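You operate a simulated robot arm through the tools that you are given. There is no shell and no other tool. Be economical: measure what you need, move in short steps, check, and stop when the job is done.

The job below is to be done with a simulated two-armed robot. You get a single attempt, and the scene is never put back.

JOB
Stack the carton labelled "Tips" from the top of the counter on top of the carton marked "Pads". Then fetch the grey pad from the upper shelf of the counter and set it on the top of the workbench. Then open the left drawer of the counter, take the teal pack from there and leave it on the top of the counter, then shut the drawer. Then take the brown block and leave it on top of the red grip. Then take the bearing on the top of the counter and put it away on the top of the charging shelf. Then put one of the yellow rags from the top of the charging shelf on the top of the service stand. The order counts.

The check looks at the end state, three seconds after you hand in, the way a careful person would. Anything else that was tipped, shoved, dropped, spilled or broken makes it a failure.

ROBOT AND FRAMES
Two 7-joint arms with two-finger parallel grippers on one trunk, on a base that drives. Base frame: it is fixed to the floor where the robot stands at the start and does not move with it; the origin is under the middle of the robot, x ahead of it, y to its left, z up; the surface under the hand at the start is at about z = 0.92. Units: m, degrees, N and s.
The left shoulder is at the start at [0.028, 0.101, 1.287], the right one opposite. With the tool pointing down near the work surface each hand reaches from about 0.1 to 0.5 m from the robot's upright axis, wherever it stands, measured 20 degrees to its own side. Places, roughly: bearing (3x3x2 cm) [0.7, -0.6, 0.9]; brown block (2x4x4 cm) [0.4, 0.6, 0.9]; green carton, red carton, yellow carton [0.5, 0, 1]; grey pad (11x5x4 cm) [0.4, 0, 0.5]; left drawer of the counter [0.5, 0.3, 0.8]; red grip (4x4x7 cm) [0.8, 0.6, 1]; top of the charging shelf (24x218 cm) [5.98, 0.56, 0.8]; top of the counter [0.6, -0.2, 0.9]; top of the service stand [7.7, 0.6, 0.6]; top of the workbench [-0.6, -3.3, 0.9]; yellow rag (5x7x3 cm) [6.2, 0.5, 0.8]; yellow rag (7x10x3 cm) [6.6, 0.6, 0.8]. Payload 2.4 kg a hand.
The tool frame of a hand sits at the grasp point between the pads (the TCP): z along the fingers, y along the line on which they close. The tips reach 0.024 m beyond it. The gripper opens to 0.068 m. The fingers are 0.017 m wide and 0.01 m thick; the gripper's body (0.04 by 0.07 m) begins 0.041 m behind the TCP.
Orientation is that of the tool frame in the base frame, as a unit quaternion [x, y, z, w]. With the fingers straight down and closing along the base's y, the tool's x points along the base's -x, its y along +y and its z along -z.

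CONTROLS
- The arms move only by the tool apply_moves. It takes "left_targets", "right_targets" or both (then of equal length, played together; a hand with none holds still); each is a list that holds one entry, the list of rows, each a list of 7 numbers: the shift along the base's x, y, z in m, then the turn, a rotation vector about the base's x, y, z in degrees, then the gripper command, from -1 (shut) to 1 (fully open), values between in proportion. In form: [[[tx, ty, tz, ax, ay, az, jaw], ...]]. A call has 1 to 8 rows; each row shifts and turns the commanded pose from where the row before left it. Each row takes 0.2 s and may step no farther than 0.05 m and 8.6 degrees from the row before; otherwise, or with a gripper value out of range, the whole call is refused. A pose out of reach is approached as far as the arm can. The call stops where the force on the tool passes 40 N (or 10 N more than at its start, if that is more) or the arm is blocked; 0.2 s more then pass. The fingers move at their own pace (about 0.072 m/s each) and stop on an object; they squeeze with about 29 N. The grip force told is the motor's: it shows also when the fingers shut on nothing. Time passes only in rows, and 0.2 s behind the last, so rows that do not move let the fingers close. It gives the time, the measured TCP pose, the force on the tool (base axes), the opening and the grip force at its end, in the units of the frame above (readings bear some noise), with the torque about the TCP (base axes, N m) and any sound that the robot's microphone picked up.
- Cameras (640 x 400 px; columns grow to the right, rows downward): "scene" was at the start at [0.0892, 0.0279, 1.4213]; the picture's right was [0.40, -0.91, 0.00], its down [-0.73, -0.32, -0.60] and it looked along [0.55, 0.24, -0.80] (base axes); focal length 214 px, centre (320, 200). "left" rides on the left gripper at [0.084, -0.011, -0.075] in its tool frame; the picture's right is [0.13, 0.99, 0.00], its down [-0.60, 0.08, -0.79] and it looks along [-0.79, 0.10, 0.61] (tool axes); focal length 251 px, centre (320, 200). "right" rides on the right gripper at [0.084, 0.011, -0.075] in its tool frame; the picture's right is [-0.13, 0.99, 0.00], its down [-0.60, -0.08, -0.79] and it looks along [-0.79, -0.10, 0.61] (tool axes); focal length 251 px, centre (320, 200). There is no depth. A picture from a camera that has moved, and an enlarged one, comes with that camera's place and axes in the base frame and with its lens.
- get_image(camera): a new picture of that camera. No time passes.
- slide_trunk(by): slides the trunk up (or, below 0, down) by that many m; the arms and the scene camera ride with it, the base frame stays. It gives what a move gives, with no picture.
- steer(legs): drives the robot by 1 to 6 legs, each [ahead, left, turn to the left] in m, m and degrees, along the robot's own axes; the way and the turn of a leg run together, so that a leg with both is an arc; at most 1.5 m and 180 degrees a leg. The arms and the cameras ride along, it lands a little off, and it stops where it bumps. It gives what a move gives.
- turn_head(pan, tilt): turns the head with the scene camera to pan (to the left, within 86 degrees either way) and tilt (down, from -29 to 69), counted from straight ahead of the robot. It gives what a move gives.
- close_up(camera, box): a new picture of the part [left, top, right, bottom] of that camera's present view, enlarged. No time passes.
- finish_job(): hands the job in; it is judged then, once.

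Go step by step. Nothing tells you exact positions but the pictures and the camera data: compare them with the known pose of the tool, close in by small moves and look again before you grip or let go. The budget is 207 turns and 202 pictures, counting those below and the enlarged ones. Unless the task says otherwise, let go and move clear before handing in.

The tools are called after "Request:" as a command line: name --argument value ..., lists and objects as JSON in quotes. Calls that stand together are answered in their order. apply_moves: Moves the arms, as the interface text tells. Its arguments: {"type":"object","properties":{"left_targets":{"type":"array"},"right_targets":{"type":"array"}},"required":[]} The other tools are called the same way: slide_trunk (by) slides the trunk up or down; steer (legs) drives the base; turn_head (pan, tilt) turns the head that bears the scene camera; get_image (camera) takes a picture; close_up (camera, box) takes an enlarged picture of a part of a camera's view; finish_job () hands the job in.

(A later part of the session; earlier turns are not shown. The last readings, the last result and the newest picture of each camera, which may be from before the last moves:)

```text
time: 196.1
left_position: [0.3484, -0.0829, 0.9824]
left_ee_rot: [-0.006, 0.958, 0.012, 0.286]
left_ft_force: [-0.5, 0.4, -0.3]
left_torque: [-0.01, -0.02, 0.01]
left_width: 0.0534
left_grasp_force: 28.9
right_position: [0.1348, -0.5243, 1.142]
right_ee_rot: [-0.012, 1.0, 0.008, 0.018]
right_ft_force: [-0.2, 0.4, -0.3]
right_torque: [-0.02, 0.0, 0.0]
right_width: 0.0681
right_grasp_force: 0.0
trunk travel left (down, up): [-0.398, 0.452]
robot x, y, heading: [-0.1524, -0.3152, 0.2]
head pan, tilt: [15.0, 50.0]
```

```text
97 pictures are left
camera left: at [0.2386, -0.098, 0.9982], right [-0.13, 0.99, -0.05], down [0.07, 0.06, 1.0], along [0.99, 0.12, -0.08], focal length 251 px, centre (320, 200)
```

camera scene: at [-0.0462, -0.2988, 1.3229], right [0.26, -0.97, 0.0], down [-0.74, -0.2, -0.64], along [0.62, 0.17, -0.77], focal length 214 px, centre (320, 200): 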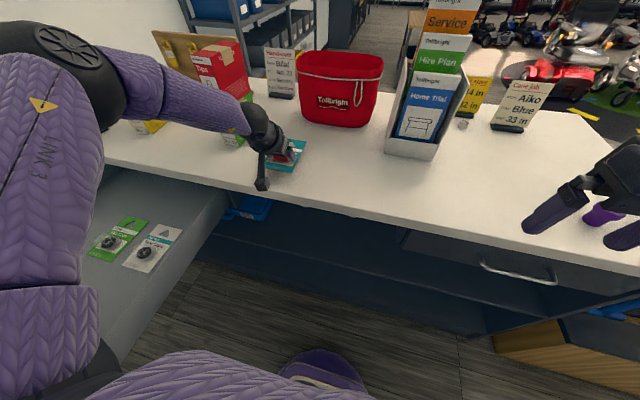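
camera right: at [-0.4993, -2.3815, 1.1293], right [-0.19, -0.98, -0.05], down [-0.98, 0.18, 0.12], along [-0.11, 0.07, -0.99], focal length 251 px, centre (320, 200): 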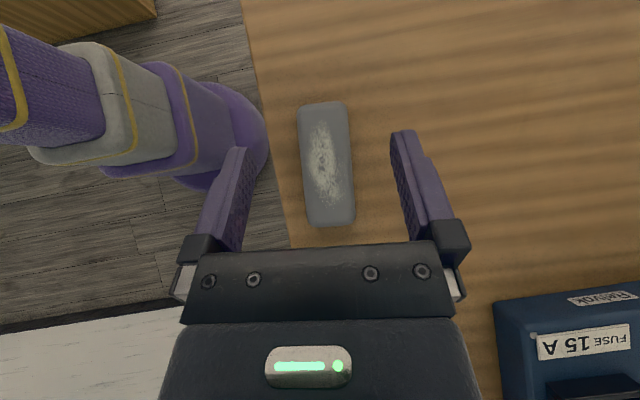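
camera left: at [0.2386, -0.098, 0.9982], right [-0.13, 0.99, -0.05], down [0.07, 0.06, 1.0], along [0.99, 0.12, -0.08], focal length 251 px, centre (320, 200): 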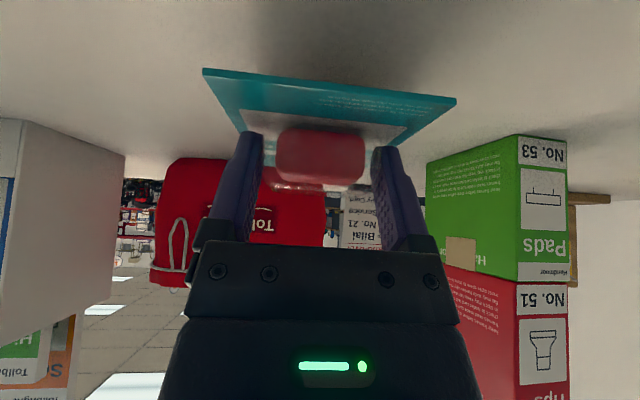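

Request:
slide_trunk --by -0.03

Request:
slide_trunk --by -0.006

Request:
get_image --camera "left"

```text
time: 196.9
left_position: [0.3483, -0.0833, 0.9514]
left_ee_rot: [-0.006, 0.958, 0.012, 0.286]
left_ft_force: [0.1, 0.0, -0.5]
left_torque: [-0.01, -0.01, 0.01]
left_width: 0.0533
left_grasp_force: 29.1
right_position: [0.1342, -0.5242, 1.1112]
right_ee_rot: [-0.014, 1.0, 0.009, 0.018]
right_ft_force: [0.2, -0.2, 0.0]
right_torque: [-0.01, 0.04, 0.01]
right_width: 0.0681
right_grasp_force: 0.0
trunk travel left (down, up): [-0.368, 0.482]
robot x, y, heading: [-0.1508, -0.3167, -0.1]
head pan, tilt: [15.0, 50.0]
```

```text
time: 197.4
left_position: [0.3481, -0.0832, 0.9482]
left_ee_rot: [-0.006, 0.957, 0.012, 0.289]
left_ft_force: [4.1, 3.4, 18.1]
left_torque: [-0.64, 0.14, 0.14]
left_width: 0.0534
left_grasp_force: 29.0
right_position: [0.1348, -0.5242, 1.1057]
right_ee_rot: [-0.014, 1.0, 0.009, 0.019]
right_ft_force: [0.9, -0.3, -0.3]
right_torque: [-0.01, -0.01, 0.01]
right_width: 0.0678
right_grasp_force: 0.0
trunk travel left (down, up): [-0.362, 0.488]
robot x, y, heading: [-0.1555, -0.3133, 0.3]
head pan, tilt: [15.0, 50.0]
```

```text
96 pictures are left
camera left: at [0.2388, -0.098, 0.9636], right [-0.13, 0.99, -0.05], down [0.06, 0.06, 1.0], along [0.99, 0.12, -0.07], focal length 251 px, centre (320, 200)
```

left: 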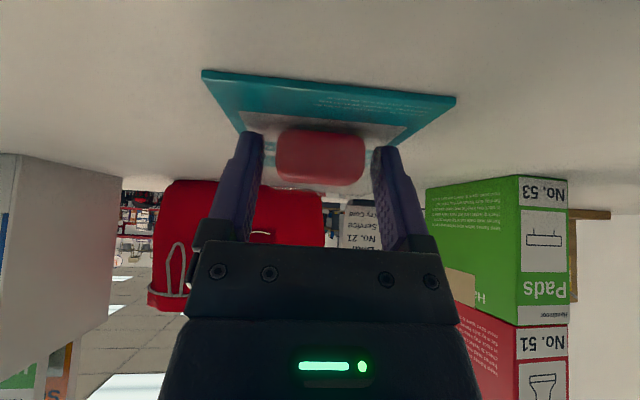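

The pack is in contact with the counter. I'll release it and rise.

Request:
apply_moves --left_targets '[[[0, 0, 0.001, 0, 0, 0, 0.2], [0, 0, 0.001, 0, 0, 0, 1], [0, 0, 0, 0, 0, 0, 1], [0, 0, 0, 0, 0, 0, 1]]]'

Request:
slide_trunk --by 0.1

Request:
get_image --camera "scene"

```text
time: 198.4
left_position: [0.3475, -0.0831, 0.9484]
left_ee_rot: [-0.005, 0.958, 0.011, 0.286]
left_ft_force: [-1.8, 4.1, 11.3]
left_torque: [-0.31, 0.0, -0.03]
left_width: 0.0649
left_grasp_force: 0.1
right_position: [0.1343, -0.5239, 1.1071]
right_ee_rot: [-0.013, 1.0, 0.008, 0.018]
right_ft_force: [0.2, 0.7, -0.1]
right_torque: [0.04, -0.02, -0.01]
right_width: 0.068
right_grasp_force: 0.1
trunk travel left (down, up): [-0.362, 0.488]
robot x, y, heading: [-0.1545, -0.3178, -0.1]
head pan, tilt: [15.0, 50.0]
```

```text
time: 199.7
left_position: [0.3491, -0.0833, 1.0466]
left_ee_rot: [-0.005, 0.958, 0.011, 0.286]
left_ft_force: [0.2, -0.1, -0.5]
left_torque: [-0.03, 0.01, 0.03]
left_width: 0.068
left_grasp_force: 0.1
right_position: [0.136, -0.524, 1.2049]
right_ee_rot: [-0.014, 1.0, 0.007, 0.018]
right_ft_force: [-0.2, -0.6, 0.0]
right_torque: [-0.01, 0.07, -0.02]
right_width: 0.0682
right_grasp_force: 0.1
trunk travel left (down, up): [-0.462, 0.388]
robot x, y, heading: [-0.1565, -0.3196, -0.1]
head pan, tilt: [15.0, 50.0]
```

```text
95 pictures are left
camera scene: at [-0.0538, -0.2989, 1.3872], right [0.26, -0.97, 0.0], down [-0.74, -0.2, -0.64], along [0.62, 0.17, -0.77], focal length 214 px, centre (320, 200)
```

scene: 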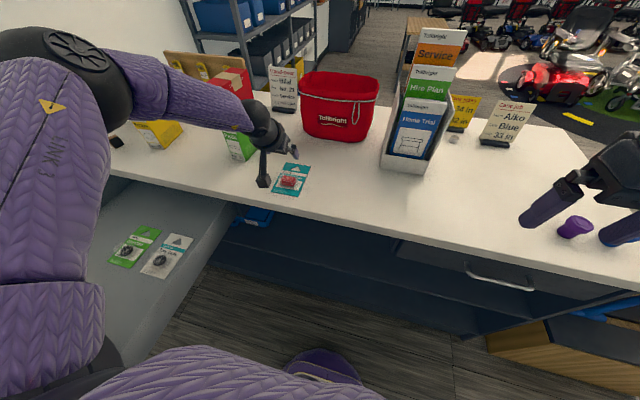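

The pack lies on the counter. Now I'll close the drawer: back off, set the left hand vertical with closed fingers, and line it up with the handle bar.

Request:
steer --legs '[[-0.46, 0, 0]]'

Request:
apply_moves --left_targets '[[[-0.03, 0, 0.01, 0, 8.2, 0, -1], [-0.03, 0, 0.01, 0, 8.2, 0, -1], [-0.03, 0, 0.01, 0, 8.2, 0, -1], [-0.03, 0, 0.01, 0, 8.2, 0, -1], [-0.03, 0, 0, 0, 0, 0, -1], [0, 0, 0, 0, 0, 0, -1]]]'

Request:
steer --legs '[[0, 0.42, 0]]'

Request:
turn_head --pan 20 --tilt 50

Request:
get_image --camera "scene"

```text
time: 202.5
left_position: [-0.1105, -0.0867, 1.0486]
left_ee_rot: [-0.004, 0.958, 0.012, 0.286]
left_ft_force: [-1.0, 0.8, -0.6]
left_torque: [-0.03, 0.03, 0.03]
left_width: 0.0682
left_grasp_force: 0.0
right_position: [-0.3243, -0.5242, 1.2042]
right_ee_rot: [-0.012, 1.0, 0.008, 0.018]
right_ft_force: [0.2, 0.2, 0.0]
right_torque: [-0.01, -0.04, 0.01]
right_width: 0.0678
right_grasp_force: 0.1
trunk travel left (down, up): [-0.462, 0.388]
robot x, y, heading: [-0.614, -0.3124, -0.4]
head pan, tilt: [15.0, 50.0]
```

```text
time: 203.9
left_position: [-0.2592, -0.0852, 1.0874]
left_ee_rot: [-0.001, 1.0, 0.012, 0.004]
left_ft_force: [-0.6, -0.6, -0.3]
left_torque: [0.01, 0.04, -0.05]
left_width: 0.0002
left_grasp_force: 23.8
right_position: [-0.3244, -0.5243, 1.2059]
right_ee_rot: [-0.012, 1.0, 0.008, 0.018]
right_ft_force: [-0.2, -0.4, -0.1]
right_torque: [-0.04, 0.0, 0.0]
right_width: 0.0679
right_grasp_force: 0.0
trunk travel left (down, up): [-0.462, 0.388]
robot x, y, heading: [-0.6078, -0.315, -0.4]
head pan, tilt: [15.0, 50.0]
```

```text
time: 206.5
left_position: [-0.2572, 0.3352, 1.0876]
left_ee_rot: [0.002, 1.0, 0.013, 0.004]
left_ft_force: [-0.2, 0.6, -0.7]
left_torque: [-0.01, 0.02, 0.01]
left_width: 0.0001
left_grasp_force: 23.8
right_position: [-0.3231, -0.1027, 1.2044]
right_ee_rot: [-0.007, 1.0, 0.008, 0.017]
right_ft_force: [0.3, -0.1, 0.9]
right_torque: [0.0, 0.03, 0.03]
right_width: 0.068
right_grasp_force: 0.0
trunk travel left (down, up): [-0.462, 0.388]
robot x, y, heading: [-0.6119, 0.1062, -0.7]
head pan, tilt: [15.0, 50.0]
```

```text
time: 207.2
left_position: [-0.2563, 0.3339, 1.0877]
left_ee_rot: [0.002, 1.0, 0.013, 0.004]
left_ft_force: [0.1, -0.4, -0.1]
left_torque: [-0.01, 0.01, 0.0]
left_width: 0.0
left_grasp_force: 23.1
right_position: [-0.3225, -0.1048, 1.2063]
right_ee_rot: [-0.007, 1.0, 0.009, 0.018]
right_ft_force: [-0.1, -0.2, 0.8]
right_torque: [-0.02, -0.02, -0.01]
right_width: 0.0678
right_grasp_force: 0.2
trunk travel left (down, up): [-0.462, 0.388]
robot x, y, heading: [-0.6103, 0.1091, -0.4]
head pan, tilt: [20.0, 50.0]
```

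```text
94 pictures are left
camera scene: at [-0.5128, 0.1292, 1.3873], right [0.33, -0.94, 0.0], down [-0.72, -0.26, -0.64], along [0.61, 0.21, -0.77], focal length 214 px, centre (320, 200)
```

scene: 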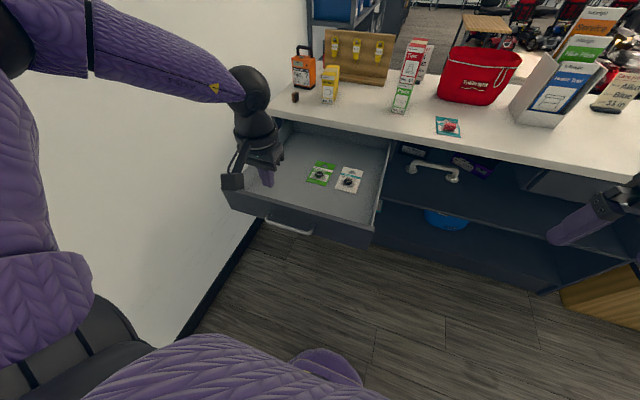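

The handle is at about x −0.22. I'll back off 6 cm for clearance, lower the hand to handle height, and check.

Request:
steer --legs '[[-0.05, 0, 0.4]]'

Request:
slide_trunk --by -0.255

Request:
get_image --camera "scene"

Request:
get_image --camera "left"

```text
time: 208.1
left_position: [-0.3098, 0.3359, 1.0879]
left_ee_rot: [-0.001, 1.0, 0.012, 0.004]
left_ft_force: [-1.2, 0.8, 0.2]
left_torque: [-0.02, -0.02, -0.01]
left_width: 0.0003
left_grasp_force: 23.5
right_position: [-0.3727, -0.1025, 1.2068]
right_ee_rot: [-0.012, 1.0, 0.008, 0.019]
right_ft_force: [0.1, 0.5, 0.1]
right_torque: [-0.03, -0.02, 0.0]
right_width: 0.0681
right_grasp_force: 0.0
trunk travel left (down, up): [-0.462, 0.388]
robot x, y, heading: [-0.6613, 0.111, -0.2]
head pan, tilt: [20.0, 50.0]
```

```text
time: 210.7
left_position: [-0.3093, 0.3371, 0.8332]
left_ee_rot: [-0.002, 1.0, 0.012, 0.005]
left_ft_force: [0.2, 0.4, 0.0]
left_torque: [0.03, 0.0, 0.02]
left_width: 0.0
left_grasp_force: 23.7
right_position: [-0.3723, -0.1016, 0.9502]
right_ee_rot: [-0.011, 1.0, 0.008, 0.018]
right_ft_force: [-1.0, -0.5, 0.3]
right_torque: [-0.01, 0.0, -0.03]
right_width: 0.068
right_grasp_force: 0.1
trunk travel left (down, up): [-0.207, 0.643]
robot x, y, heading: [-0.6624, 0.1106, -0.3]
head pan, tilt: [20.0, 50.0]
```

```text
93 pictures are left
camera scene: at [-0.517, 0.13, 1.1296], right [0.34, -0.94, 0.0], down [-0.72, -0.26, -0.64], along [0.6, 0.22, -0.77], focal length 214 px, centre (320, 200)
```

scene: 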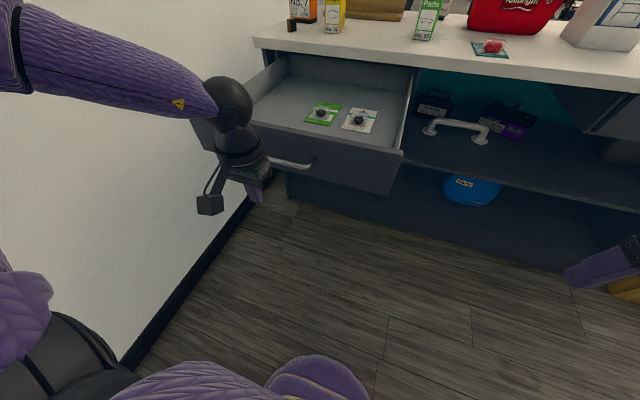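

```text
92 pictures are left
camera left: at [-0.3924, 0.3228, 0.9064], right [-0.13, 0.99, 0.02], down [0.6, 0.06, 0.8], along [0.79, 0.12, -0.6], focal length 251 px, centre (320, 200)
```

left: 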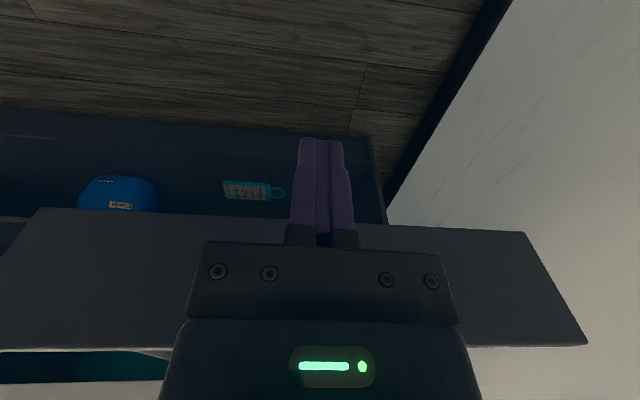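

The closed fingers stand upright in front of the handle bar at its height. I'll drive ahead 0.3 m and check the drawer.

Request:
steer --legs '[[0.3, 0, 0]]'

Request:
get_image --camera "scene"

```text
time: 212.7
left_position: [-0.0106, 0.3364, 0.8329]
left_ee_rot: [-0.002, 1.0, 0.012, 0.005]
left_ft_force: [0.1, -0.4, 1.0]
left_torque: [-0.03, 0.02, 0.0]
left_width: 0.0001
left_grasp_force: 23.2
right_position: [-0.0746, -0.1028, 0.9504]
right_ee_rot: [-0.011, 1.0, 0.008, 0.018]
right_ft_force: [0.1, 0.7, -0.3]
right_torque: [0.0, 0.02, -0.04]
right_width: 0.0676
right_grasp_force: 0.2
trunk travel left (down, up): [-0.207, 0.643]
robot x, y, heading: [-0.3603, 0.1064, 0.1]
head pan, tilt: [20.0, 50.0]
```

```text
91 pictures are left
camera scene: at [-0.2181, 0.1293, 1.1295], right [0.34, -0.94, 0.0], down [-0.72, -0.26, -0.64], along [0.6, 0.22, -0.77], focal length 214 px, centre (320, 200)
```

scene: 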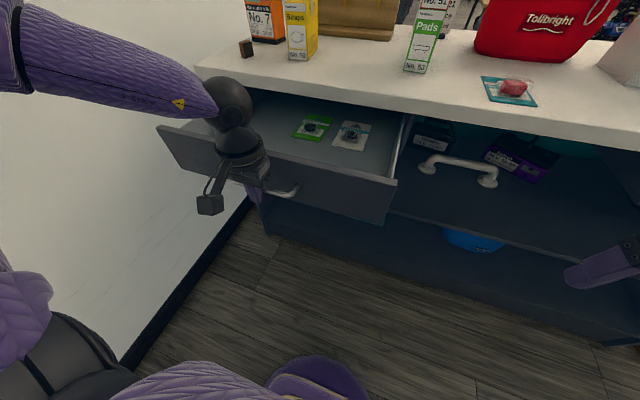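

It's sliding in. I'll continue 0.22 m.

Request:
steer --legs '[[0.22, 0, 0]]'

Request:
get_image --camera "scene"

```text
time: 214.4
left_position: [0.2113, 0.3362, 0.8333]
left_ee_rot: [-0.001, 1.0, 0.013, 0.004]
left_ft_force: [-0.6, -0.4, -0.2]
left_torque: [0.0, -0.03, -0.01]
left_width: 0.0
left_grasp_force: 23.0
right_position: [0.1474, -0.1021, 0.9497]
right_ee_rot: [-0.011, 1.0, 0.008, 0.017]
right_ft_force: [0.2, 0.1, 0.1]
right_torque: [-0.02, -0.01, 0.02]
right_width: 0.0679
right_grasp_force: 0.0
trunk travel left (down, up): [-0.207, 0.643]
robot x, y, heading: [-0.137, 0.1017, -0.2]
head pan, tilt: [20.0, 50.0]
```

```text
90 pictures are left
camera scene: at [0.0032, 0.1285, 1.1295], right [0.34, -0.94, 0.0], down [-0.72, -0.26, -0.64], along [0.6, 0.22, -0.77], focal length 214 px, centre (320, 200)
```

scene: 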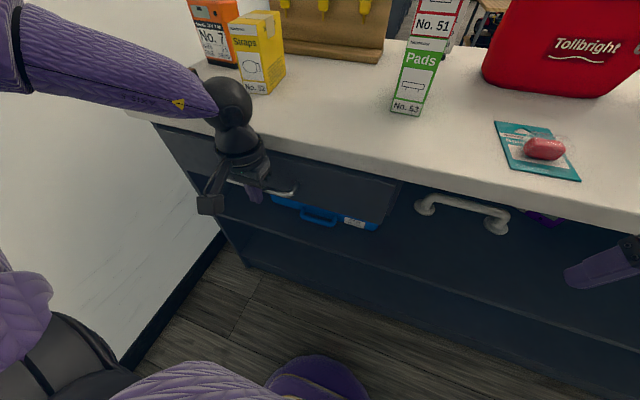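

It's almost flush. I'll push the last bit with the arm, which stops on force.

Request:
apply_moves --left_targets '[[[0.008, 0, 0, 0, 0, 0, -1], [0.008, 0, 0, 0, 0, 0, -1], [0.006, 0, 0, 0, 0, 0, -1], [0.006, 0, 0, 0, 0, 0, -1], [0.006, 0, 0, 0, 0, 0, -1]]]'

Request:
get_image --camera "scene"

```text
time: 215.5
left_position: [0.2335, 0.3351, 0.832]
left_ee_rot: [-0.001, 1.0, 0.011, -0.002]
left_ft_force: [-22.9, -1.1, 11.0]
left_torque: [-0.04, -2.23, -0.3]
left_width: 0.0
left_grasp_force: 23.1
right_position: [0.1435, -0.1026, 0.9519]
right_ee_rot: [-0.013, 1.0, 0.008, 0.021]
right_ft_force: [0.2, 0.2, 0.0]
right_torque: [0.03, -0.01, 0.04]
right_width: 0.068
right_grasp_force: 0.1
trunk travel left (down, up): [-0.207, 0.643]
robot x, y, heading: [-0.1399, 0.1065, 0.1]
head pan, tilt: [20.0, 50.0]
stopped in row 5 (left hand): the force on the tool passed its limit at 49 N (the readings are from after the stop); the commanded pose is now the measured one
```

```text
89 pictures are left
camera scene: at [-0.0013, 0.1285, 1.1302], right [0.34, -0.94, 0.0], down [-0.72, -0.26, -0.65], along [0.61, 0.22, -0.76], focal length 214 px, centre (320, 200)
```

scene: 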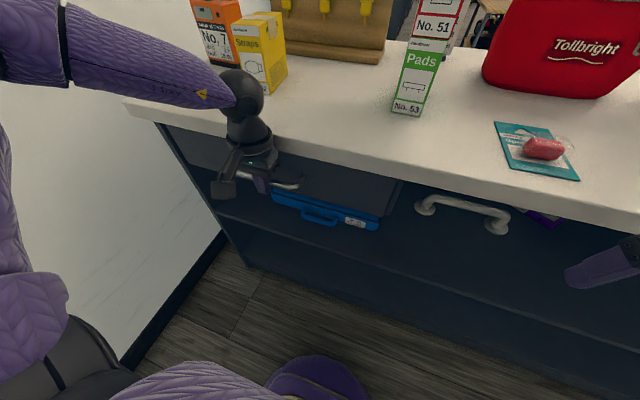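

The drawer is shut: the hand stopped on force at the original bar position. Next I'll back off, raise the trunk, and look for the brown block and the red grip at the counter's left rear.

Request:
steer --legs '[[-0.2, 0, 0]]'

Request:
slide_trunk --by 0.4

Request:
turn_head --pan 25 --tilt 35

Request:
get_image --camera "scene"

Request:
close_up --camera "scene" --box '[200, 80, 400, 230]'

```text
time: 217.1
left_position: [0.0371, 0.3345, 0.8319]
left_ee_rot: [0.001, 1.0, 0.013, -0.002]
left_ft_force: [0.2, -0.2, -0.1]
left_torque: [0.0, -0.02, 0.01]
left_width: 0.0003
left_grasp_force: 23.6
right_position: [-0.0566, -0.1025, 0.9498]
right_ee_rot: [-0.01, 1.0, 0.008, 0.018]
right_ft_force: [0.9, 0.0, 1.0]
right_torque: [-0.02, -0.06, 0.0]
right_width: 0.0679
right_grasp_force: 0.1
trunk travel left (down, up): [-0.207, 0.643]
robot x, y, heading: [-0.342, 0.1023, 0.0]
head pan, tilt: [20.0, 50.0]
```

```text
time: 220.9
left_position: [0.0361, 0.3353, 1.2304]
left_ee_rot: [0.001, 1.0, 0.013, -0.003]
left_ft_force: [0.0, 0.0, 0.1]
left_torque: [-0.01, -0.01, 0.03]
left_width: 0.0
left_grasp_force: 23.1
right_position: [-0.0543, -0.1028, 1.3507]
right_ee_rot: [-0.011, 1.0, 0.008, 0.019]
right_ft_force: [-0.1, 0.0, -0.7]
right_torque: [-0.01, -0.01, 0.01]
right_width: 0.0676
right_grasp_force: 0.2
trunk travel left (down, up): [-0.607, 0.243]
robot x, y, heading: [-0.3447, 0.1087, -0.3]
head pan, tilt: [20.0, 50.0]
```

```text
time: 221.7
left_position: [0.0363, 0.3334, 1.2325]
left_ee_rot: [0.001, 1.0, 0.012, -0.002]
left_ft_force: [-0.8, -0.7, -0.7]
left_torque: [0.01, -0.01, 0.02]
left_width: 0.0
left_grasp_force: 23.5
right_position: [-0.0547, -0.1033, 1.3506]
right_ee_rot: [-0.011, 1.0, 0.007, 0.018]
right_ft_force: [-0.1, 0.6, -0.2]
right_torque: [-0.01, 0.02, -0.02]
right_width: 0.0681
right_grasp_force: 0.1
trunk travel left (down, up): [-0.607, 0.243]
robot x, y, heading: [-0.3467, 0.1051, 0.3]
head pan, tilt: [25.0, 35.0]
```

```text
88 pictures are left
camera scene: at [-0.2475, 0.1399, 1.5543], right [0.42, -0.91, 0.0], down [-0.52, -0.24, -0.82], along [0.74, 0.34, -0.57], focal length 214 px, centre (320, 200)
```

scene: 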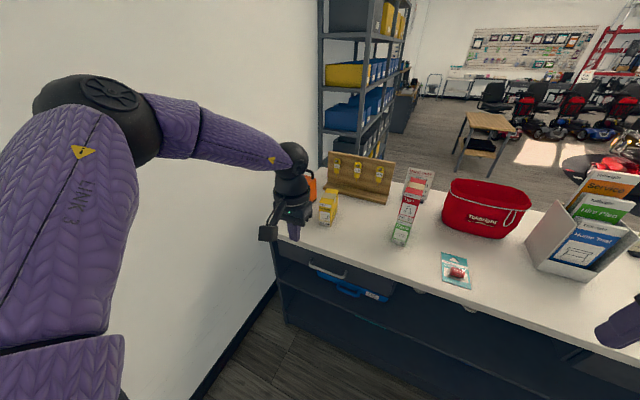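

```text
2.67 times, centred on (300, 155) of scene
camera zoom: at [-0.2475, 0.1399, 1.5543], right [0.42, -0.91, 0.0], down [-0.52, -0.24, -0.82], along [0.74, 0.34, -0.57], focal length 572 px, centre (373, 320)
```

zoom: 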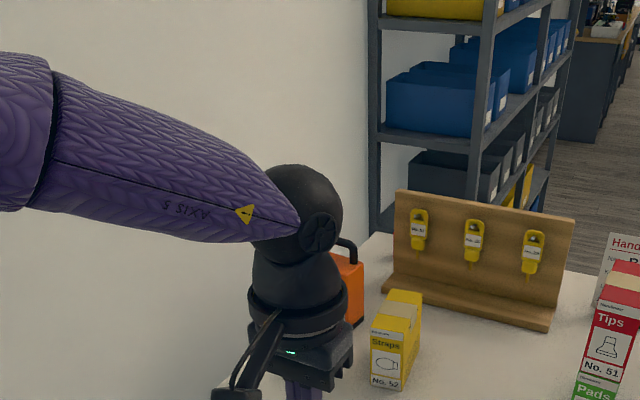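

The left arm hides that corner. I'll drive ahead 0.25 m, so the head looks over the arm, and use the left hand's camera too.

Request:
steer --legs '[[0.25, 0.05, 0]]'

Request:
turn_head --pan 30 --tilt 40

Request:
get_image --camera "scene"

Request:
get_image --camera "left"

```text
time: 223.6
left_position: [0.2856, 0.3885, 1.2304]
left_ee_rot: [-0.004, 1.0, 0.012, -0.002]
left_ft_force: [-0.2, 0.3, 0.3]
left_torque: [0.04, 0.04, -0.01]
left_width: 0.0
left_grasp_force: 23.6
right_position: [0.1991, -0.0521, 1.35]
right_ee_rot: [-0.016, 1.0, 0.008, 0.019]
right_ft_force: [0.9, 0.9, 0.3]
right_torque: [-0.03, 0.03, -0.03]
right_width: 0.068
right_grasp_force: 0.0
trunk travel left (down, up): [-0.607, 0.243]
robot x, y, heading: [-0.0936, 0.1512, -0.0]
head pan, tilt: [25.0, 35.0]
```

```text
time: 224.2
left_position: [0.2847, 0.3883, 1.2315]
left_ee_rot: [-0.004, 1.0, 0.012, -0.002]
left_ft_force: [-0.6, 0.1, -0.2]
left_torque: [0.01, 0.02, 0.01]
left_width: 0.0
left_grasp_force: 23.9
right_position: [0.1973, -0.0516, 1.3514]
right_ee_rot: [-0.015, 1.0, 0.008, 0.018]
right_ft_force: [0.2, 0.5, -0.4]
right_torque: [-0.02, -0.01, -0.04]
right_width: 0.0677
right_grasp_force: 0.1
trunk travel left (down, up): [-0.607, 0.243]
robot x, y, heading: [-0.0915, 0.1536, 0.3]
head pan, tilt: [30.0, 40.0]
```

```text
86 pictures are left
camera scene: at [-0.0041, 0.1955, 1.5469], right [0.5, -0.86, 0.0], down [-0.55, -0.32, -0.77], along [0.66, 0.39, -0.64], focal length 214 px, centre (320, 200)
```

scene: 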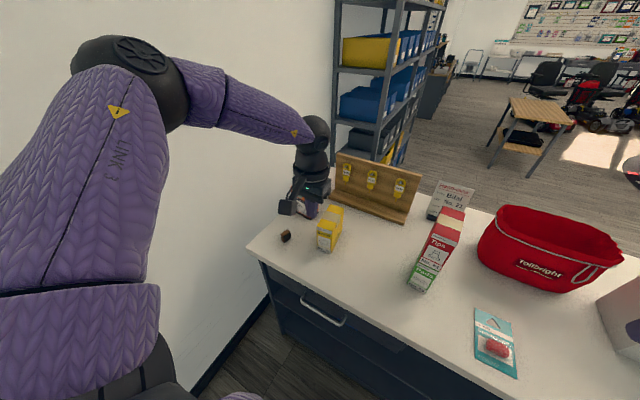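

```text
85 pictures are left
camera left: at [0.2019, 0.3731, 1.3062], right [-0.14, 0.99, 0.02], down [0.61, 0.06, 0.79], along [0.78, 0.12, -0.61], focal length 251 px, centre (320, 200)
```

left: 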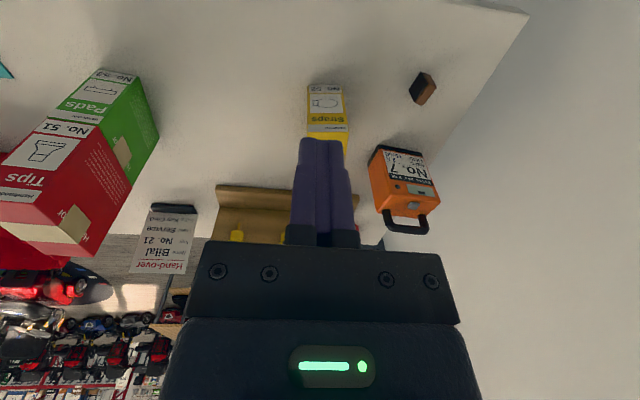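

Request:
close_up --camera "left" --box '[320, 60, 480, 250]'

Request:
close_up --camera "scene" --box '[250, 140, 370, 260]'

```text
2.11 times, centred on (400, 155) of left
camera zoom: at [0.2019, 0.3731, 1.3062], right [-0.14, 0.99, 0.02], down [0.61, 0.06, 0.79], along [0.78, 0.12, -0.61], focal length 529 px, centre (152, 295)
```

zoom: 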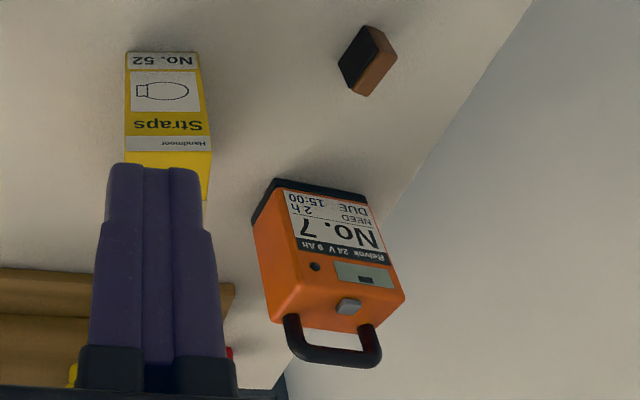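

```text
3.33 times, centred on (310, 200) of scene
camera zoom: at [-0.0041, 0.1955, 1.5469], right [0.5, -0.86, 0.0], down [-0.55, -0.32, -0.77], along [0.66, 0.39, -0.64], focal length 715 px, centre (353, 200)
```

zoom: 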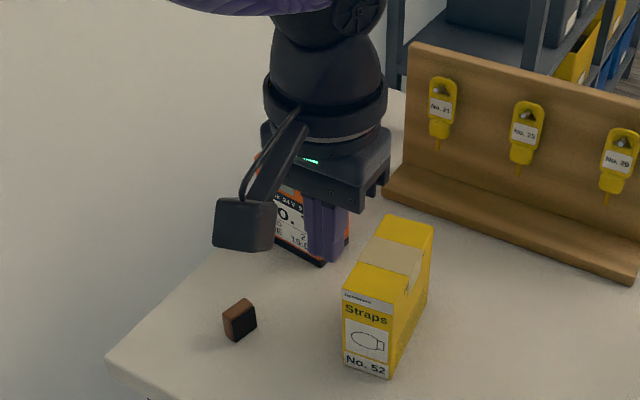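

A red spot shows behind the fingers, near the board's left end. I'll open the fingers and move the hand back a little to see it.

Request:
apply_moves --left_targets '[[[-0.03, 0, 0.02, 0, 0, 0, 1], [-0.03, 0, 0.02, 0, 0, 0, 1], [0, 0, 0, 0, 0, 0, 1]]]'

Request:
get_image --camera "left"

Request:
get_image --camera "scene"

```text
time: 225.0
left_position: [0.2228, 0.389, 1.2717]
left_ee_rot: [-0.005, 1.0, 0.013, -0.003]
left_ft_force: [-1.0, 0.4, -1.0]
left_torque: [0.0, -0.02, -0.04]
left_width: 0.068
left_grasp_force: 0.0
right_position: [0.1977, -0.0515, 1.3504]
right_ee_rot: [-0.015, 1.0, 0.009, 0.018]
right_ft_force: [-0.2, 0.6, 0.9]
right_torque: [-0.01, -0.01, 0.04]
right_width: 0.0679
right_grasp_force: 0.1
trunk travel left (down, up): [-0.607, 0.243]
robot x, y, heading: [-0.0941, 0.1555, 0.1]
head pan, tilt: [30.0, 40.0]
```

```text
82 pictures are left
camera left: at [0.1416, 0.3739, 1.3468], right [-0.14, 0.99, 0.03], down [0.61, 0.06, 0.79], along [0.78, 0.12, -0.61], focal length 251 px, centre (320, 200)
```

left: 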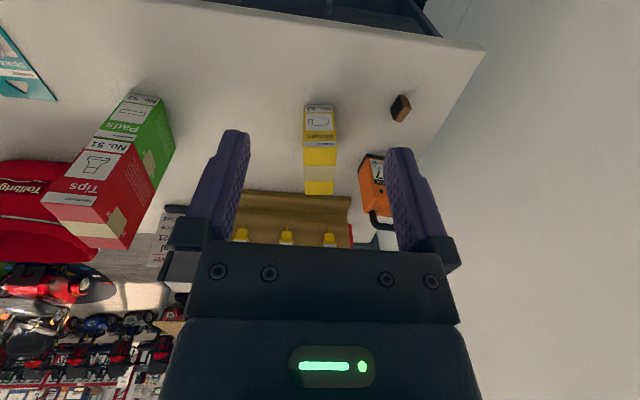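

```text
81 pictures are left
camera scene: at [-0.0036, 0.1955, 1.5468], right [0.5, -0.86, 0.0], down [-0.56, -0.32, -0.77], along [0.66, 0.39, -0.64], focal length 214 px, centre (320, 200)
```

scene: 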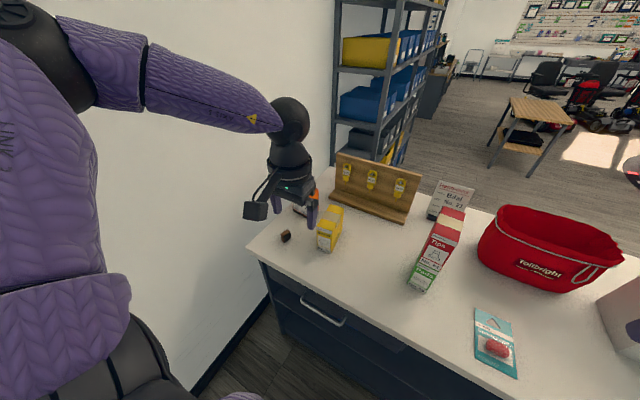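

Request:
apply_moves --left_targets '[[[0, 0.03, 0.02, 0, -7, 0, 1], [0, 0.03, 0.02, 0, -7, 0, 1], [0, 0.02, 0, 0, -4, 0, 1], [0, 0, 0, 0, 0, 0, 1]]]'

Request:
get_image --camera "left"

```text
time: 226.0
left_position: [0.2234, 0.4678, 1.3103]
left_ee_rot: [-0.007, 0.988, 0.012, 0.154]
left_ft_force: [0.9, -0.2, 0.2]
left_torque: [0.0, -0.01, -0.01]
left_width: 0.0678
left_grasp_force: 0.0
right_position: [0.1979, -0.051, 1.3505]
right_ee_rot: [-0.015, 1.0, 0.009, 0.018]
right_ft_force: [-0.2, 1.3, -0.1]
right_torque: [-0.02, -0.01, 0.01]
right_width: 0.068
right_grasp_force: 0.0
trunk travel left (down, up): [-0.607, 0.243]
robot x, y, heading: [-0.0941, 0.1557, 0.3]
head pan, tilt: [30.0, 40.0]
```

```text
80 pictures are left
camera left: at [0.1214, 0.4534, 1.3546], right [-0.14, 0.99, -0.02], down [0.33, 0.06, 0.94], along [0.93, 0.12, -0.34], focal length 251 px, centre (320, 200)
```

left: 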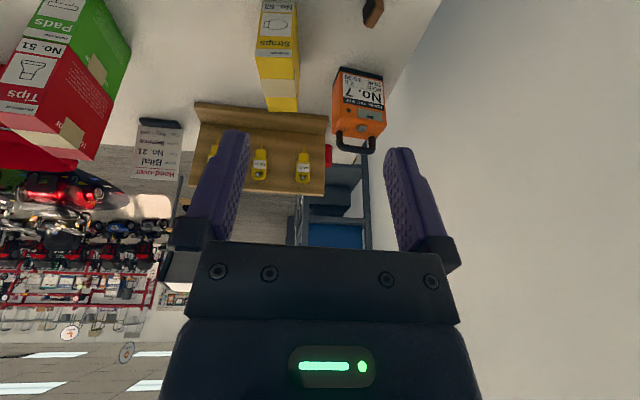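

Request:
close_up --camera "left" --box '[250, 0, 410, 210]'

```text
1.90 times, centred on (330, 105) of left
camera zoom: at [0.1214, 0.4534, 1.3546], right [-0.14, 0.99, -0.02], down [0.33, 0.06, 0.94], along [0.93, 0.12, -0.34], focal length 479 px, centre (301, 381)
```

zoom: 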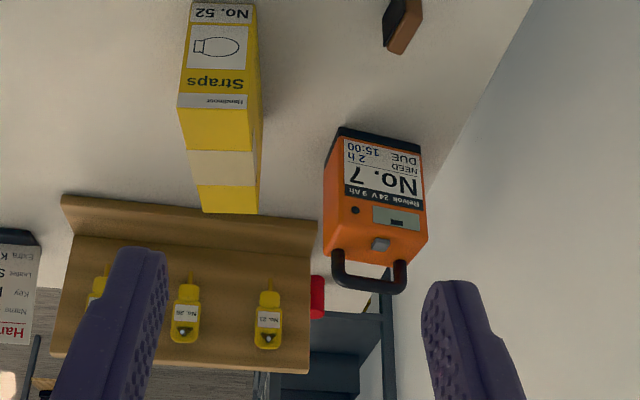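

The red grip is a cylinder at about (0.80, 0.56), behind the board's end and beyond reach from the front, so I'll have to place the block from behind the counter. First I'll pick the brown block at about (0.38, 0.563) with the left hand, so I'll level the hand and move closer.

Request:
apply_moves --left_targets '[[[0, 0, 0, 0, 7, 0, 1], [0, 0, -0.02, 0, 7, 0, 1], [0, 0, -0.03, 0, 4, 0, 1]]]'

Request:
steer --legs '[[0.07, 0.09, 0]]'

Request:
get_image --camera "left"

Request:
get_image --camera "scene"

```text
time: 226.8
left_position: [0.2246, 0.468, 1.2598]
left_ee_rot: [-0.005, 1.0, 0.012, -0.002]
left_ft_force: [-0.8, -0.5, -0.7]
left_torque: [0.01, 0.01, 0.02]
left_width: 0.068
left_grasp_force: 0.0
right_position: [0.1986, -0.0511, 1.3504]
right_ee_rot: [-0.015, 1.0, 0.008, 0.018]
right_ft_force: [0.5, 0.6, -0.2]
right_torque: [0.01, 0.0, -0.01]
right_width: 0.0681
right_grasp_force: 0.1
trunk travel left (down, up): [-0.607, 0.243]
robot x, y, heading: [-0.0891, 0.1541, 0.4]
head pan, tilt: [30.0, 40.0]
```

```text
time: 228.0
left_position: [0.2929, 0.56, 1.2595]
left_ee_rot: [-0.005, 1.0, 0.012, -0.002]
left_ft_force: [0.1, 0.5, -0.2]
left_torque: [-0.04, 0.02, 0.03]
left_width: 0.0679
left_grasp_force: 0.0
right_position: [0.2689, 0.0414, 1.3503]
right_ee_rot: [-0.017, 1.0, 0.008, 0.019]
right_ft_force: [0.3, 0.8, -0.5]
right_torque: [-0.05, 0.03, -0.01]
right_width: 0.0678
right_grasp_force: 0.1
trunk travel left (down, up): [-0.607, 0.243]
robot x, y, heading: [-0.0203, 0.2447, 0.7]
head pan, tilt: [30.0, 40.0]
```

```text
78 pictures are left
camera left: at [0.2111, 0.5457, 1.3344], right [-0.14, 0.99, 0.02], down [0.61, 0.07, 0.79], along [0.78, 0.13, -0.61], focal length 251 px, centre (320, 200)
```

left: 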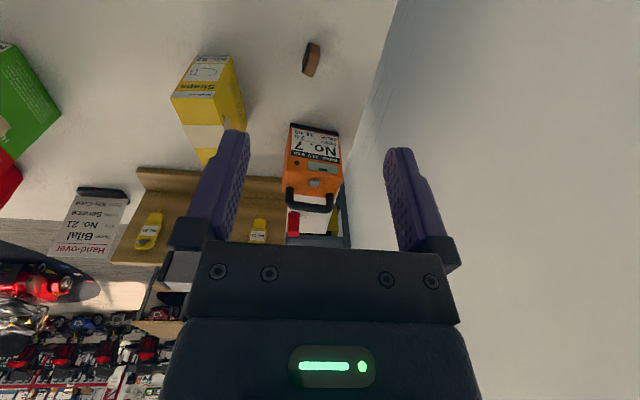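

```text
77 pictures are left
camera scene: at [0.0667, 0.2879, 1.5467], right [0.51, -0.86, 0.0], down [-0.55, -0.33, -0.77], along [0.66, 0.39, -0.64], focal length 214 px, centre (320, 200)
```

scene: 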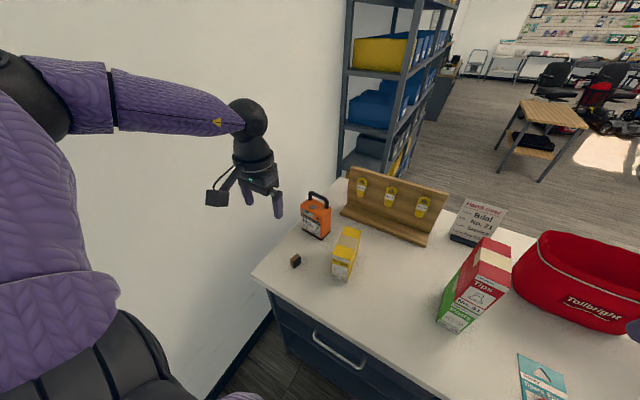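

Request:
close_up --camera "left" --box '[260, 20, 360, 100]'

Request:
close_up --camera "scene" --box '[270, 235, 320, 285]'

Request:
close_up --camera "left" --box '[260, 170, 360, 250]'

```text
5.00 times, centred on (310, 60) of left
camera zoom: at [0.2111, 0.5457, 1.3344], right [-0.14, 0.99, 0.02], down [0.61, 0.07, 0.79], along [0.78, 0.13, -0.61], focal length 1257 px, centre (370, 900)
```

zoom: 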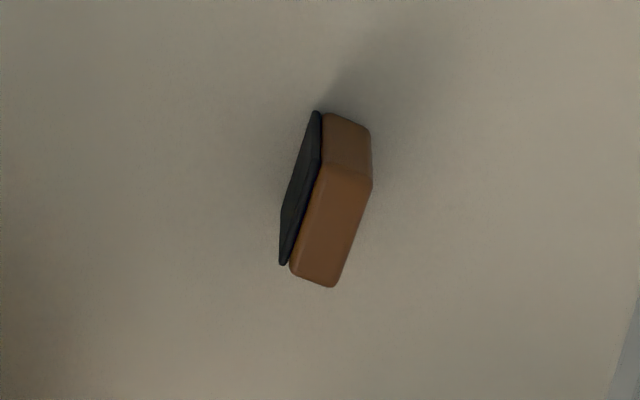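

```text
8.00 times, centred on (295, 260) of scene
camera zoom: at [0.0667, 0.2879, 1.5467], right [0.51, -0.86, 0.0], down [-0.55, -0.33, -0.77], along [0.66, 0.39, -0.64], focal length 1716 px, centre (520, -280)
```

zoom: 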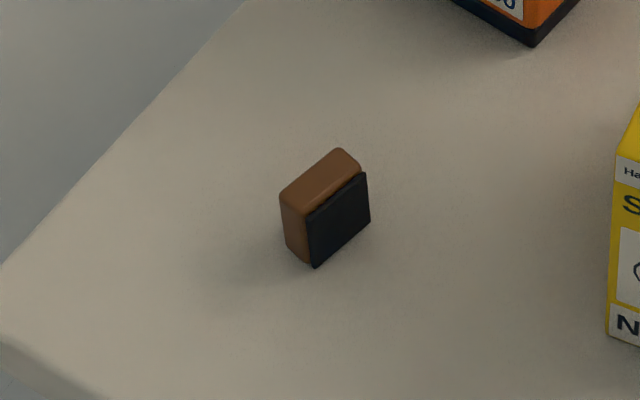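

```text
5.00 times, centred on (310, 210) of left
camera zoom: at [0.2111, 0.5457, 1.3344], right [-0.14, 0.99, 0.02], down [0.61, 0.07, 0.79], along [0.78, 0.13, -0.61], focal length 1257 px, centre (370, 150)
```

zoom: 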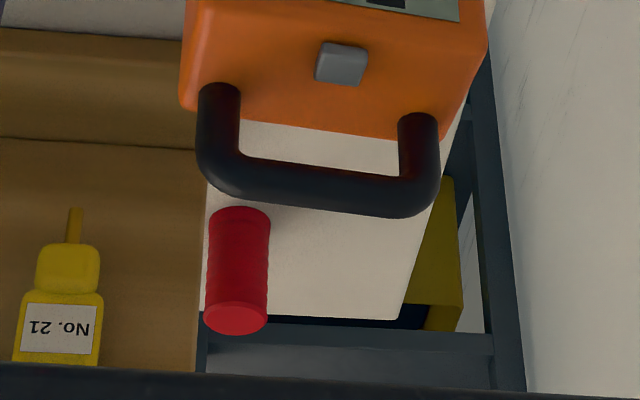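

The block stands at (0.376, 0.565) with yaw of about −12°. The red grip's axis is at (0.808, 0.568) with its top at z≈0.99. I'll lower the trunk, align the left hand over the block and check.

Request:
slide_trunk --by -0.12

Request:
apply_moves --left_targets '[[[0.028, 0.002, -0.02, -1.4, 0, -6, 1], [0.028, 0.002, -0.02, 0, 0, -6.6, 1], [0.027, 0.001, -0.02, 0, 0, 0, 1], [0, 0, -0.02, 0, 0, 0, 1], [0, 0, 0, 0, 0, 0, 1]]]'

Request:
get_image --camera "left"

Request:
get_image --camera "scene"

```text
time: 229.5
left_position: [0.2936, 0.5591, 1.1399]
left_ee_rot: [-0.005, 1.0, 0.012, -0.001]
left_ft_force: [0.4, -0.5, -1.1]
left_torque: [0.0, 0.03, -0.03]
left_width: 0.0679
left_grasp_force: 0.0
right_position: [0.267, 0.0407, 1.2302]
right_ee_rot: [-0.016, 1.0, 0.008, 0.019]
right_ft_force: [-0.1, 0.6, -0.2]
right_torque: [0.01, -0.02, 0.03]
right_width: 0.0678
right_grasp_force: 0.0
trunk travel left (down, up): [-0.487, 0.363]
robot x, y, heading: [-0.024, 0.2447, 0.6]
head pan, tilt: [30.0, 40.0]
```

```text
time: 230.7
left_position: [0.3585, 0.546, 1.0629]
left_ee_rot: [0.103, 0.995, 0.001, -0.001]
left_ft_force: [-0.3, 0.1, 0.1]
left_torque: [0.01, 0.0, 0.01]
left_width: 0.068
left_grasp_force: 0.0
left hand out of reach, approached as far as the arm can: row 2, 3
right_position: [0.2679, 0.0411, 1.2297]
right_ee_rot: [-0.016, 1.0, 0.008, 0.019]
right_ft_force: [-0.5, 0.2, -0.2]
right_torque: [0.0, -0.03, -0.01]
right_width: 0.0676
right_grasp_force: 0.0
trunk travel left (down, up): [-0.487, 0.363]
robot x, y, heading: [-0.0255, 0.2451, 0.3]
head pan, tilt: [30.0, 40.0]
```

```text
73 pictures are left
camera left: at [0.275, 0.5508, 1.1379], right [0.08, 1.0, 0.0], down [0.61, -0.05, 0.79], along [0.79, -0.06, -0.61], focal length 251 px, centre (320, 200)
```

left: 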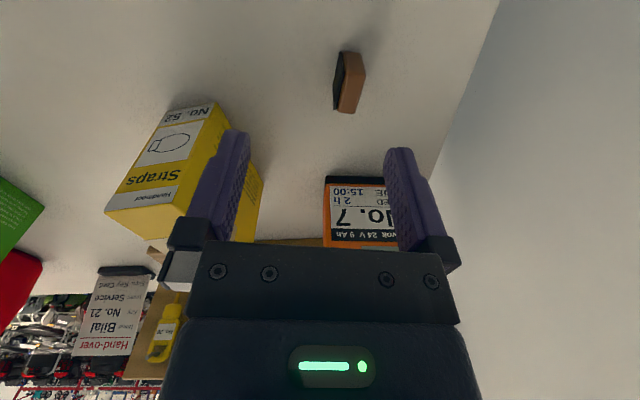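

```text
72 pictures are left
camera scene: at [0.0736, 0.2866, 1.4266], right [0.51, -0.86, 0.0], down [-0.55, -0.33, -0.77], along [0.66, 0.39, -0.64], focal length 214 px, centre (320, 200)
```

scene: 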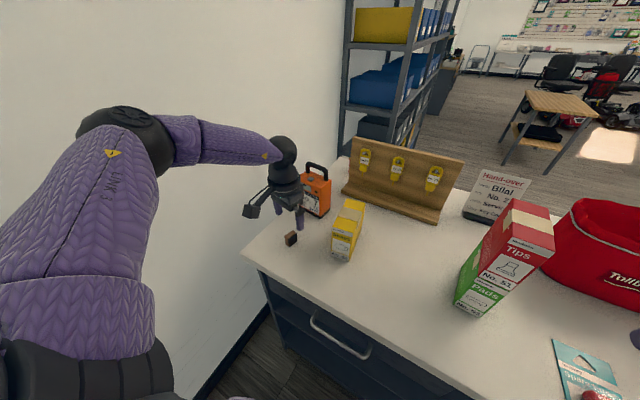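

I'm about 2 cm short, so I'll shift the base 2 cm ahead and 3 cm left and correct with the arm.

Request:
steer --legs '[[0.02, 0.03, 0]]'

Request:
apply_moves --left_targets '[[[-0.002, -0.009, -0.02, 0, 0, 0, 1], [0, 0, -0.02, 0, 0, 0, 1], [0, 0, 0, 0, 0, 0, 1]]]'

Request:
get_image --camera "left"

```text
time: 231.6
left_position: [0.3793, 0.5752, 1.0634]
left_ee_rot: [0.104, 0.995, 0.001, -0.001]
left_ft_force: [-0.2, 0.3, 0.0]
left_torque: [-0.06, -0.02, -0.01]
left_width: 0.068
left_grasp_force: 0.0
right_position: [0.2906, 0.0719, 1.2303]
right_ee_rot: [-0.016, 1.0, 0.007, 0.017]
right_ft_force: [0.7, -0.1, -0.6]
right_torque: [-0.02, 0.01, -0.02]
right_width: 0.068
right_grasp_force: 0.1
trunk travel left (down, up): [-0.487, 0.363]
robot x, y, heading: [-0.0013, 0.2751, 0.5]
head pan, tilt: [30.0, 40.0]
```

```text
time: 232.4
left_position: [0.3734, 0.5656, 1.0226]
left_ee_rot: [0.103, 0.995, 0.002, -0.001]
left_ft_force: [-0.6, 0.6, -0.5]
left_torque: [0.02, 0.03, -0.01]
left_width: 0.068
left_grasp_force: 0.0
right_position: [0.2883, 0.0698, 1.2303]
right_ee_rot: [-0.016, 1.0, 0.008, 0.018]
right_ft_force: [-0.5, 0.6, -1.2]
right_torque: [-0.01, -0.02, 0.01]
right_width: 0.0677
right_grasp_force: 0.0
trunk travel left (down, up): [-0.487, 0.363]
robot x, y, heading: [-0.0053, 0.2766, 0.5]
head pan, tilt: [30.0, 40.0]
```

```text
71 pictures are left
camera left: at [0.2908, 0.5704, 1.0987], right [0.08, 1.0, 0.0], down [0.61, -0.05, 0.79], along [0.79, -0.06, -0.61], focal length 251 px, centre (320, 200)
```

left: 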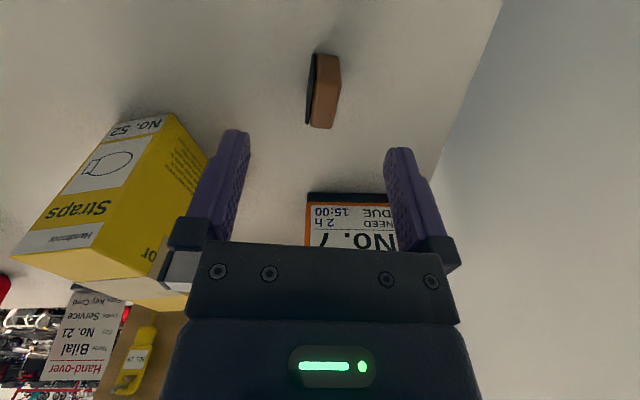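

The block is centred. I'll descend to about 0.952.

Request:
apply_moves --left_targets '[[[0.003, 0, -0.02, 0, 0, 0, 1], [0, 0, -0.02, 0, 0, 0, 1], [0, 0, -0.015, 0, 0, 0, 1], [0, 0, 0, 0, 0, 0, 1]]]'

Request:
get_image --camera "left"

Request:
close_up --camera "scene" --box '[220, 130, 380, 280]'

```text
time: 233.4
left_position: [0.3557, 0.5541, 0.9866]
left_ee_rot: [0.104, 0.995, 0.002, -0.001]
left_ft_force: [-1.2, -0.2, 0.0]
left_torque: [0.0, -0.03, 0.0]
left_width: 0.0679
left_grasp_force: 0.0
left hand out of reach, approached as far as the arm can: row 1, 2, 3
right_position: [0.2881, 0.0695, 1.2296]
right_ee_rot: [-0.016, 1.0, 0.008, 0.018]
right_ft_force: [0.4, -0.2, 1.0]
right_torque: [0.0, 0.01, -0.04]
right_width: 0.0678
right_grasp_force: 0.1
trunk travel left (down, up): [-0.487, 0.363]
robot x, y, heading: [0.0003, 0.2742, 0.3]
head pan, tilt: [30.0, 40.0]
```

```text
70 pictures are left
camera left: at [0.2717, 0.5598, 1.0616], right [0.08, 1.0, 0.0], down [0.61, -0.05, 0.79], along [0.79, -0.06, -0.61], focal length 251 px, centre (320, 200)
```

left: 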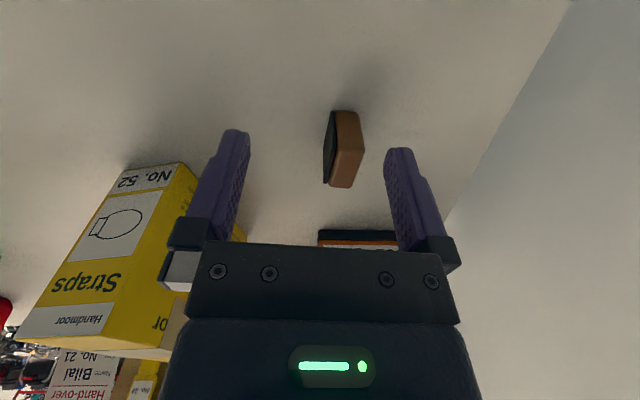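

```text
2.67 times, centred on (300, 205) of scene
camera zoom: at [0.0937, 0.3166, 1.4265], right [0.51, -0.86, 0.0], down [-0.55, -0.33, -0.77], along [0.66, 0.39, -0.64], focal length 572 px, centre (373, 187)
```

zoom: 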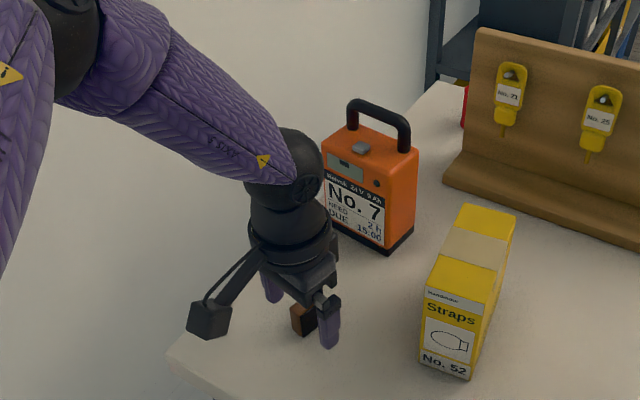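

The reach shrinks as I go down, so I'll use the trunk instead: raise the hand a bit with the arm, then lower with the trunk.

Request:
apply_moves --left_targets '[[[0, 0, 0.03, 0, 0, 0, 1], [0.01, 0.005, 0.03, 0, 0, 0, 1], [0.01, 0.006, 0.02, 0, 0, 0, 1], [0, 0, 0, 0, 0, 0, 1]]]'

Request:
slide_trunk --by -0.05

Request:
get_image --camera "left"

```text
time: 234.4
left_position: [0.3758, 0.5647, 1.0683]
left_ee_rot: [0.103, 0.995, 0.002, -0.001]
left_ft_force: [0.4, -0.4, 0.0]
left_torque: [-0.02, 0.01, -0.01]
left_width: 0.068
left_grasp_force: 0.0
right_position: [0.2885, 0.0704, 1.2318]
right_ee_rot: [-0.016, 1.0, 0.008, 0.018]
right_ft_force: [-0.5, 0.4, 0.7]
right_torque: [0.01, 0.0, 0.02]
right_width: 0.068
right_grasp_force: 0.0
trunk travel left (down, up): [-0.487, 0.363]
robot x, y, heading: [-0.0067, 0.2789, 0.5]
head pan, tilt: [30.0, 40.0]
```

```text
time: 235.3
left_position: [0.3742, 0.5663, 1.0169]
left_ee_rot: [0.103, 0.995, 0.002, 0.0]
left_ft_force: [0.2, 0.6, -1.1]
left_torque: [0.0, -0.01, 0.0]
left_width: 0.0682
left_grasp_force: 0.1
right_position: [0.2877, 0.0716, 1.1803]
right_ee_rot: [-0.015, 1.0, 0.008, 0.018]
right_ft_force: [-0.3, -0.4, -0.3]
right_torque: [-0.01, 0.02, 0.0]
right_width: 0.068
right_grasp_force: 0.1
trunk travel left (down, up): [-0.437, 0.413]
robot x, y, heading: [-0.0027, 0.2767, 0.4]
head pan, tilt: [30.0, 40.0]
```

```text
68 pictures are left
camera left: at [0.2916, 0.5715, 1.0919], right [0.08, 1.0, 0.0], down [0.61, -0.05, 0.79], along [0.79, -0.06, -0.61], focal length 251 px, centre (320, 200)
```

left: 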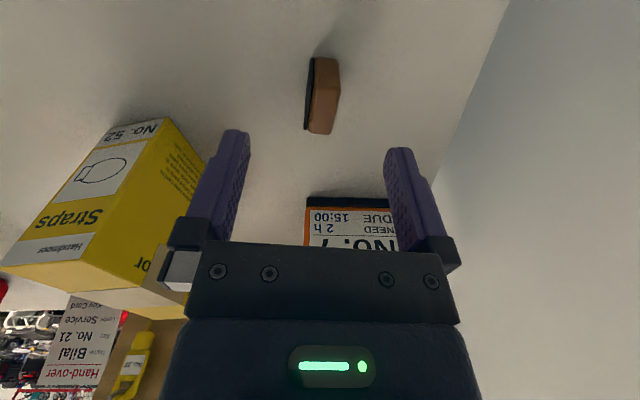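

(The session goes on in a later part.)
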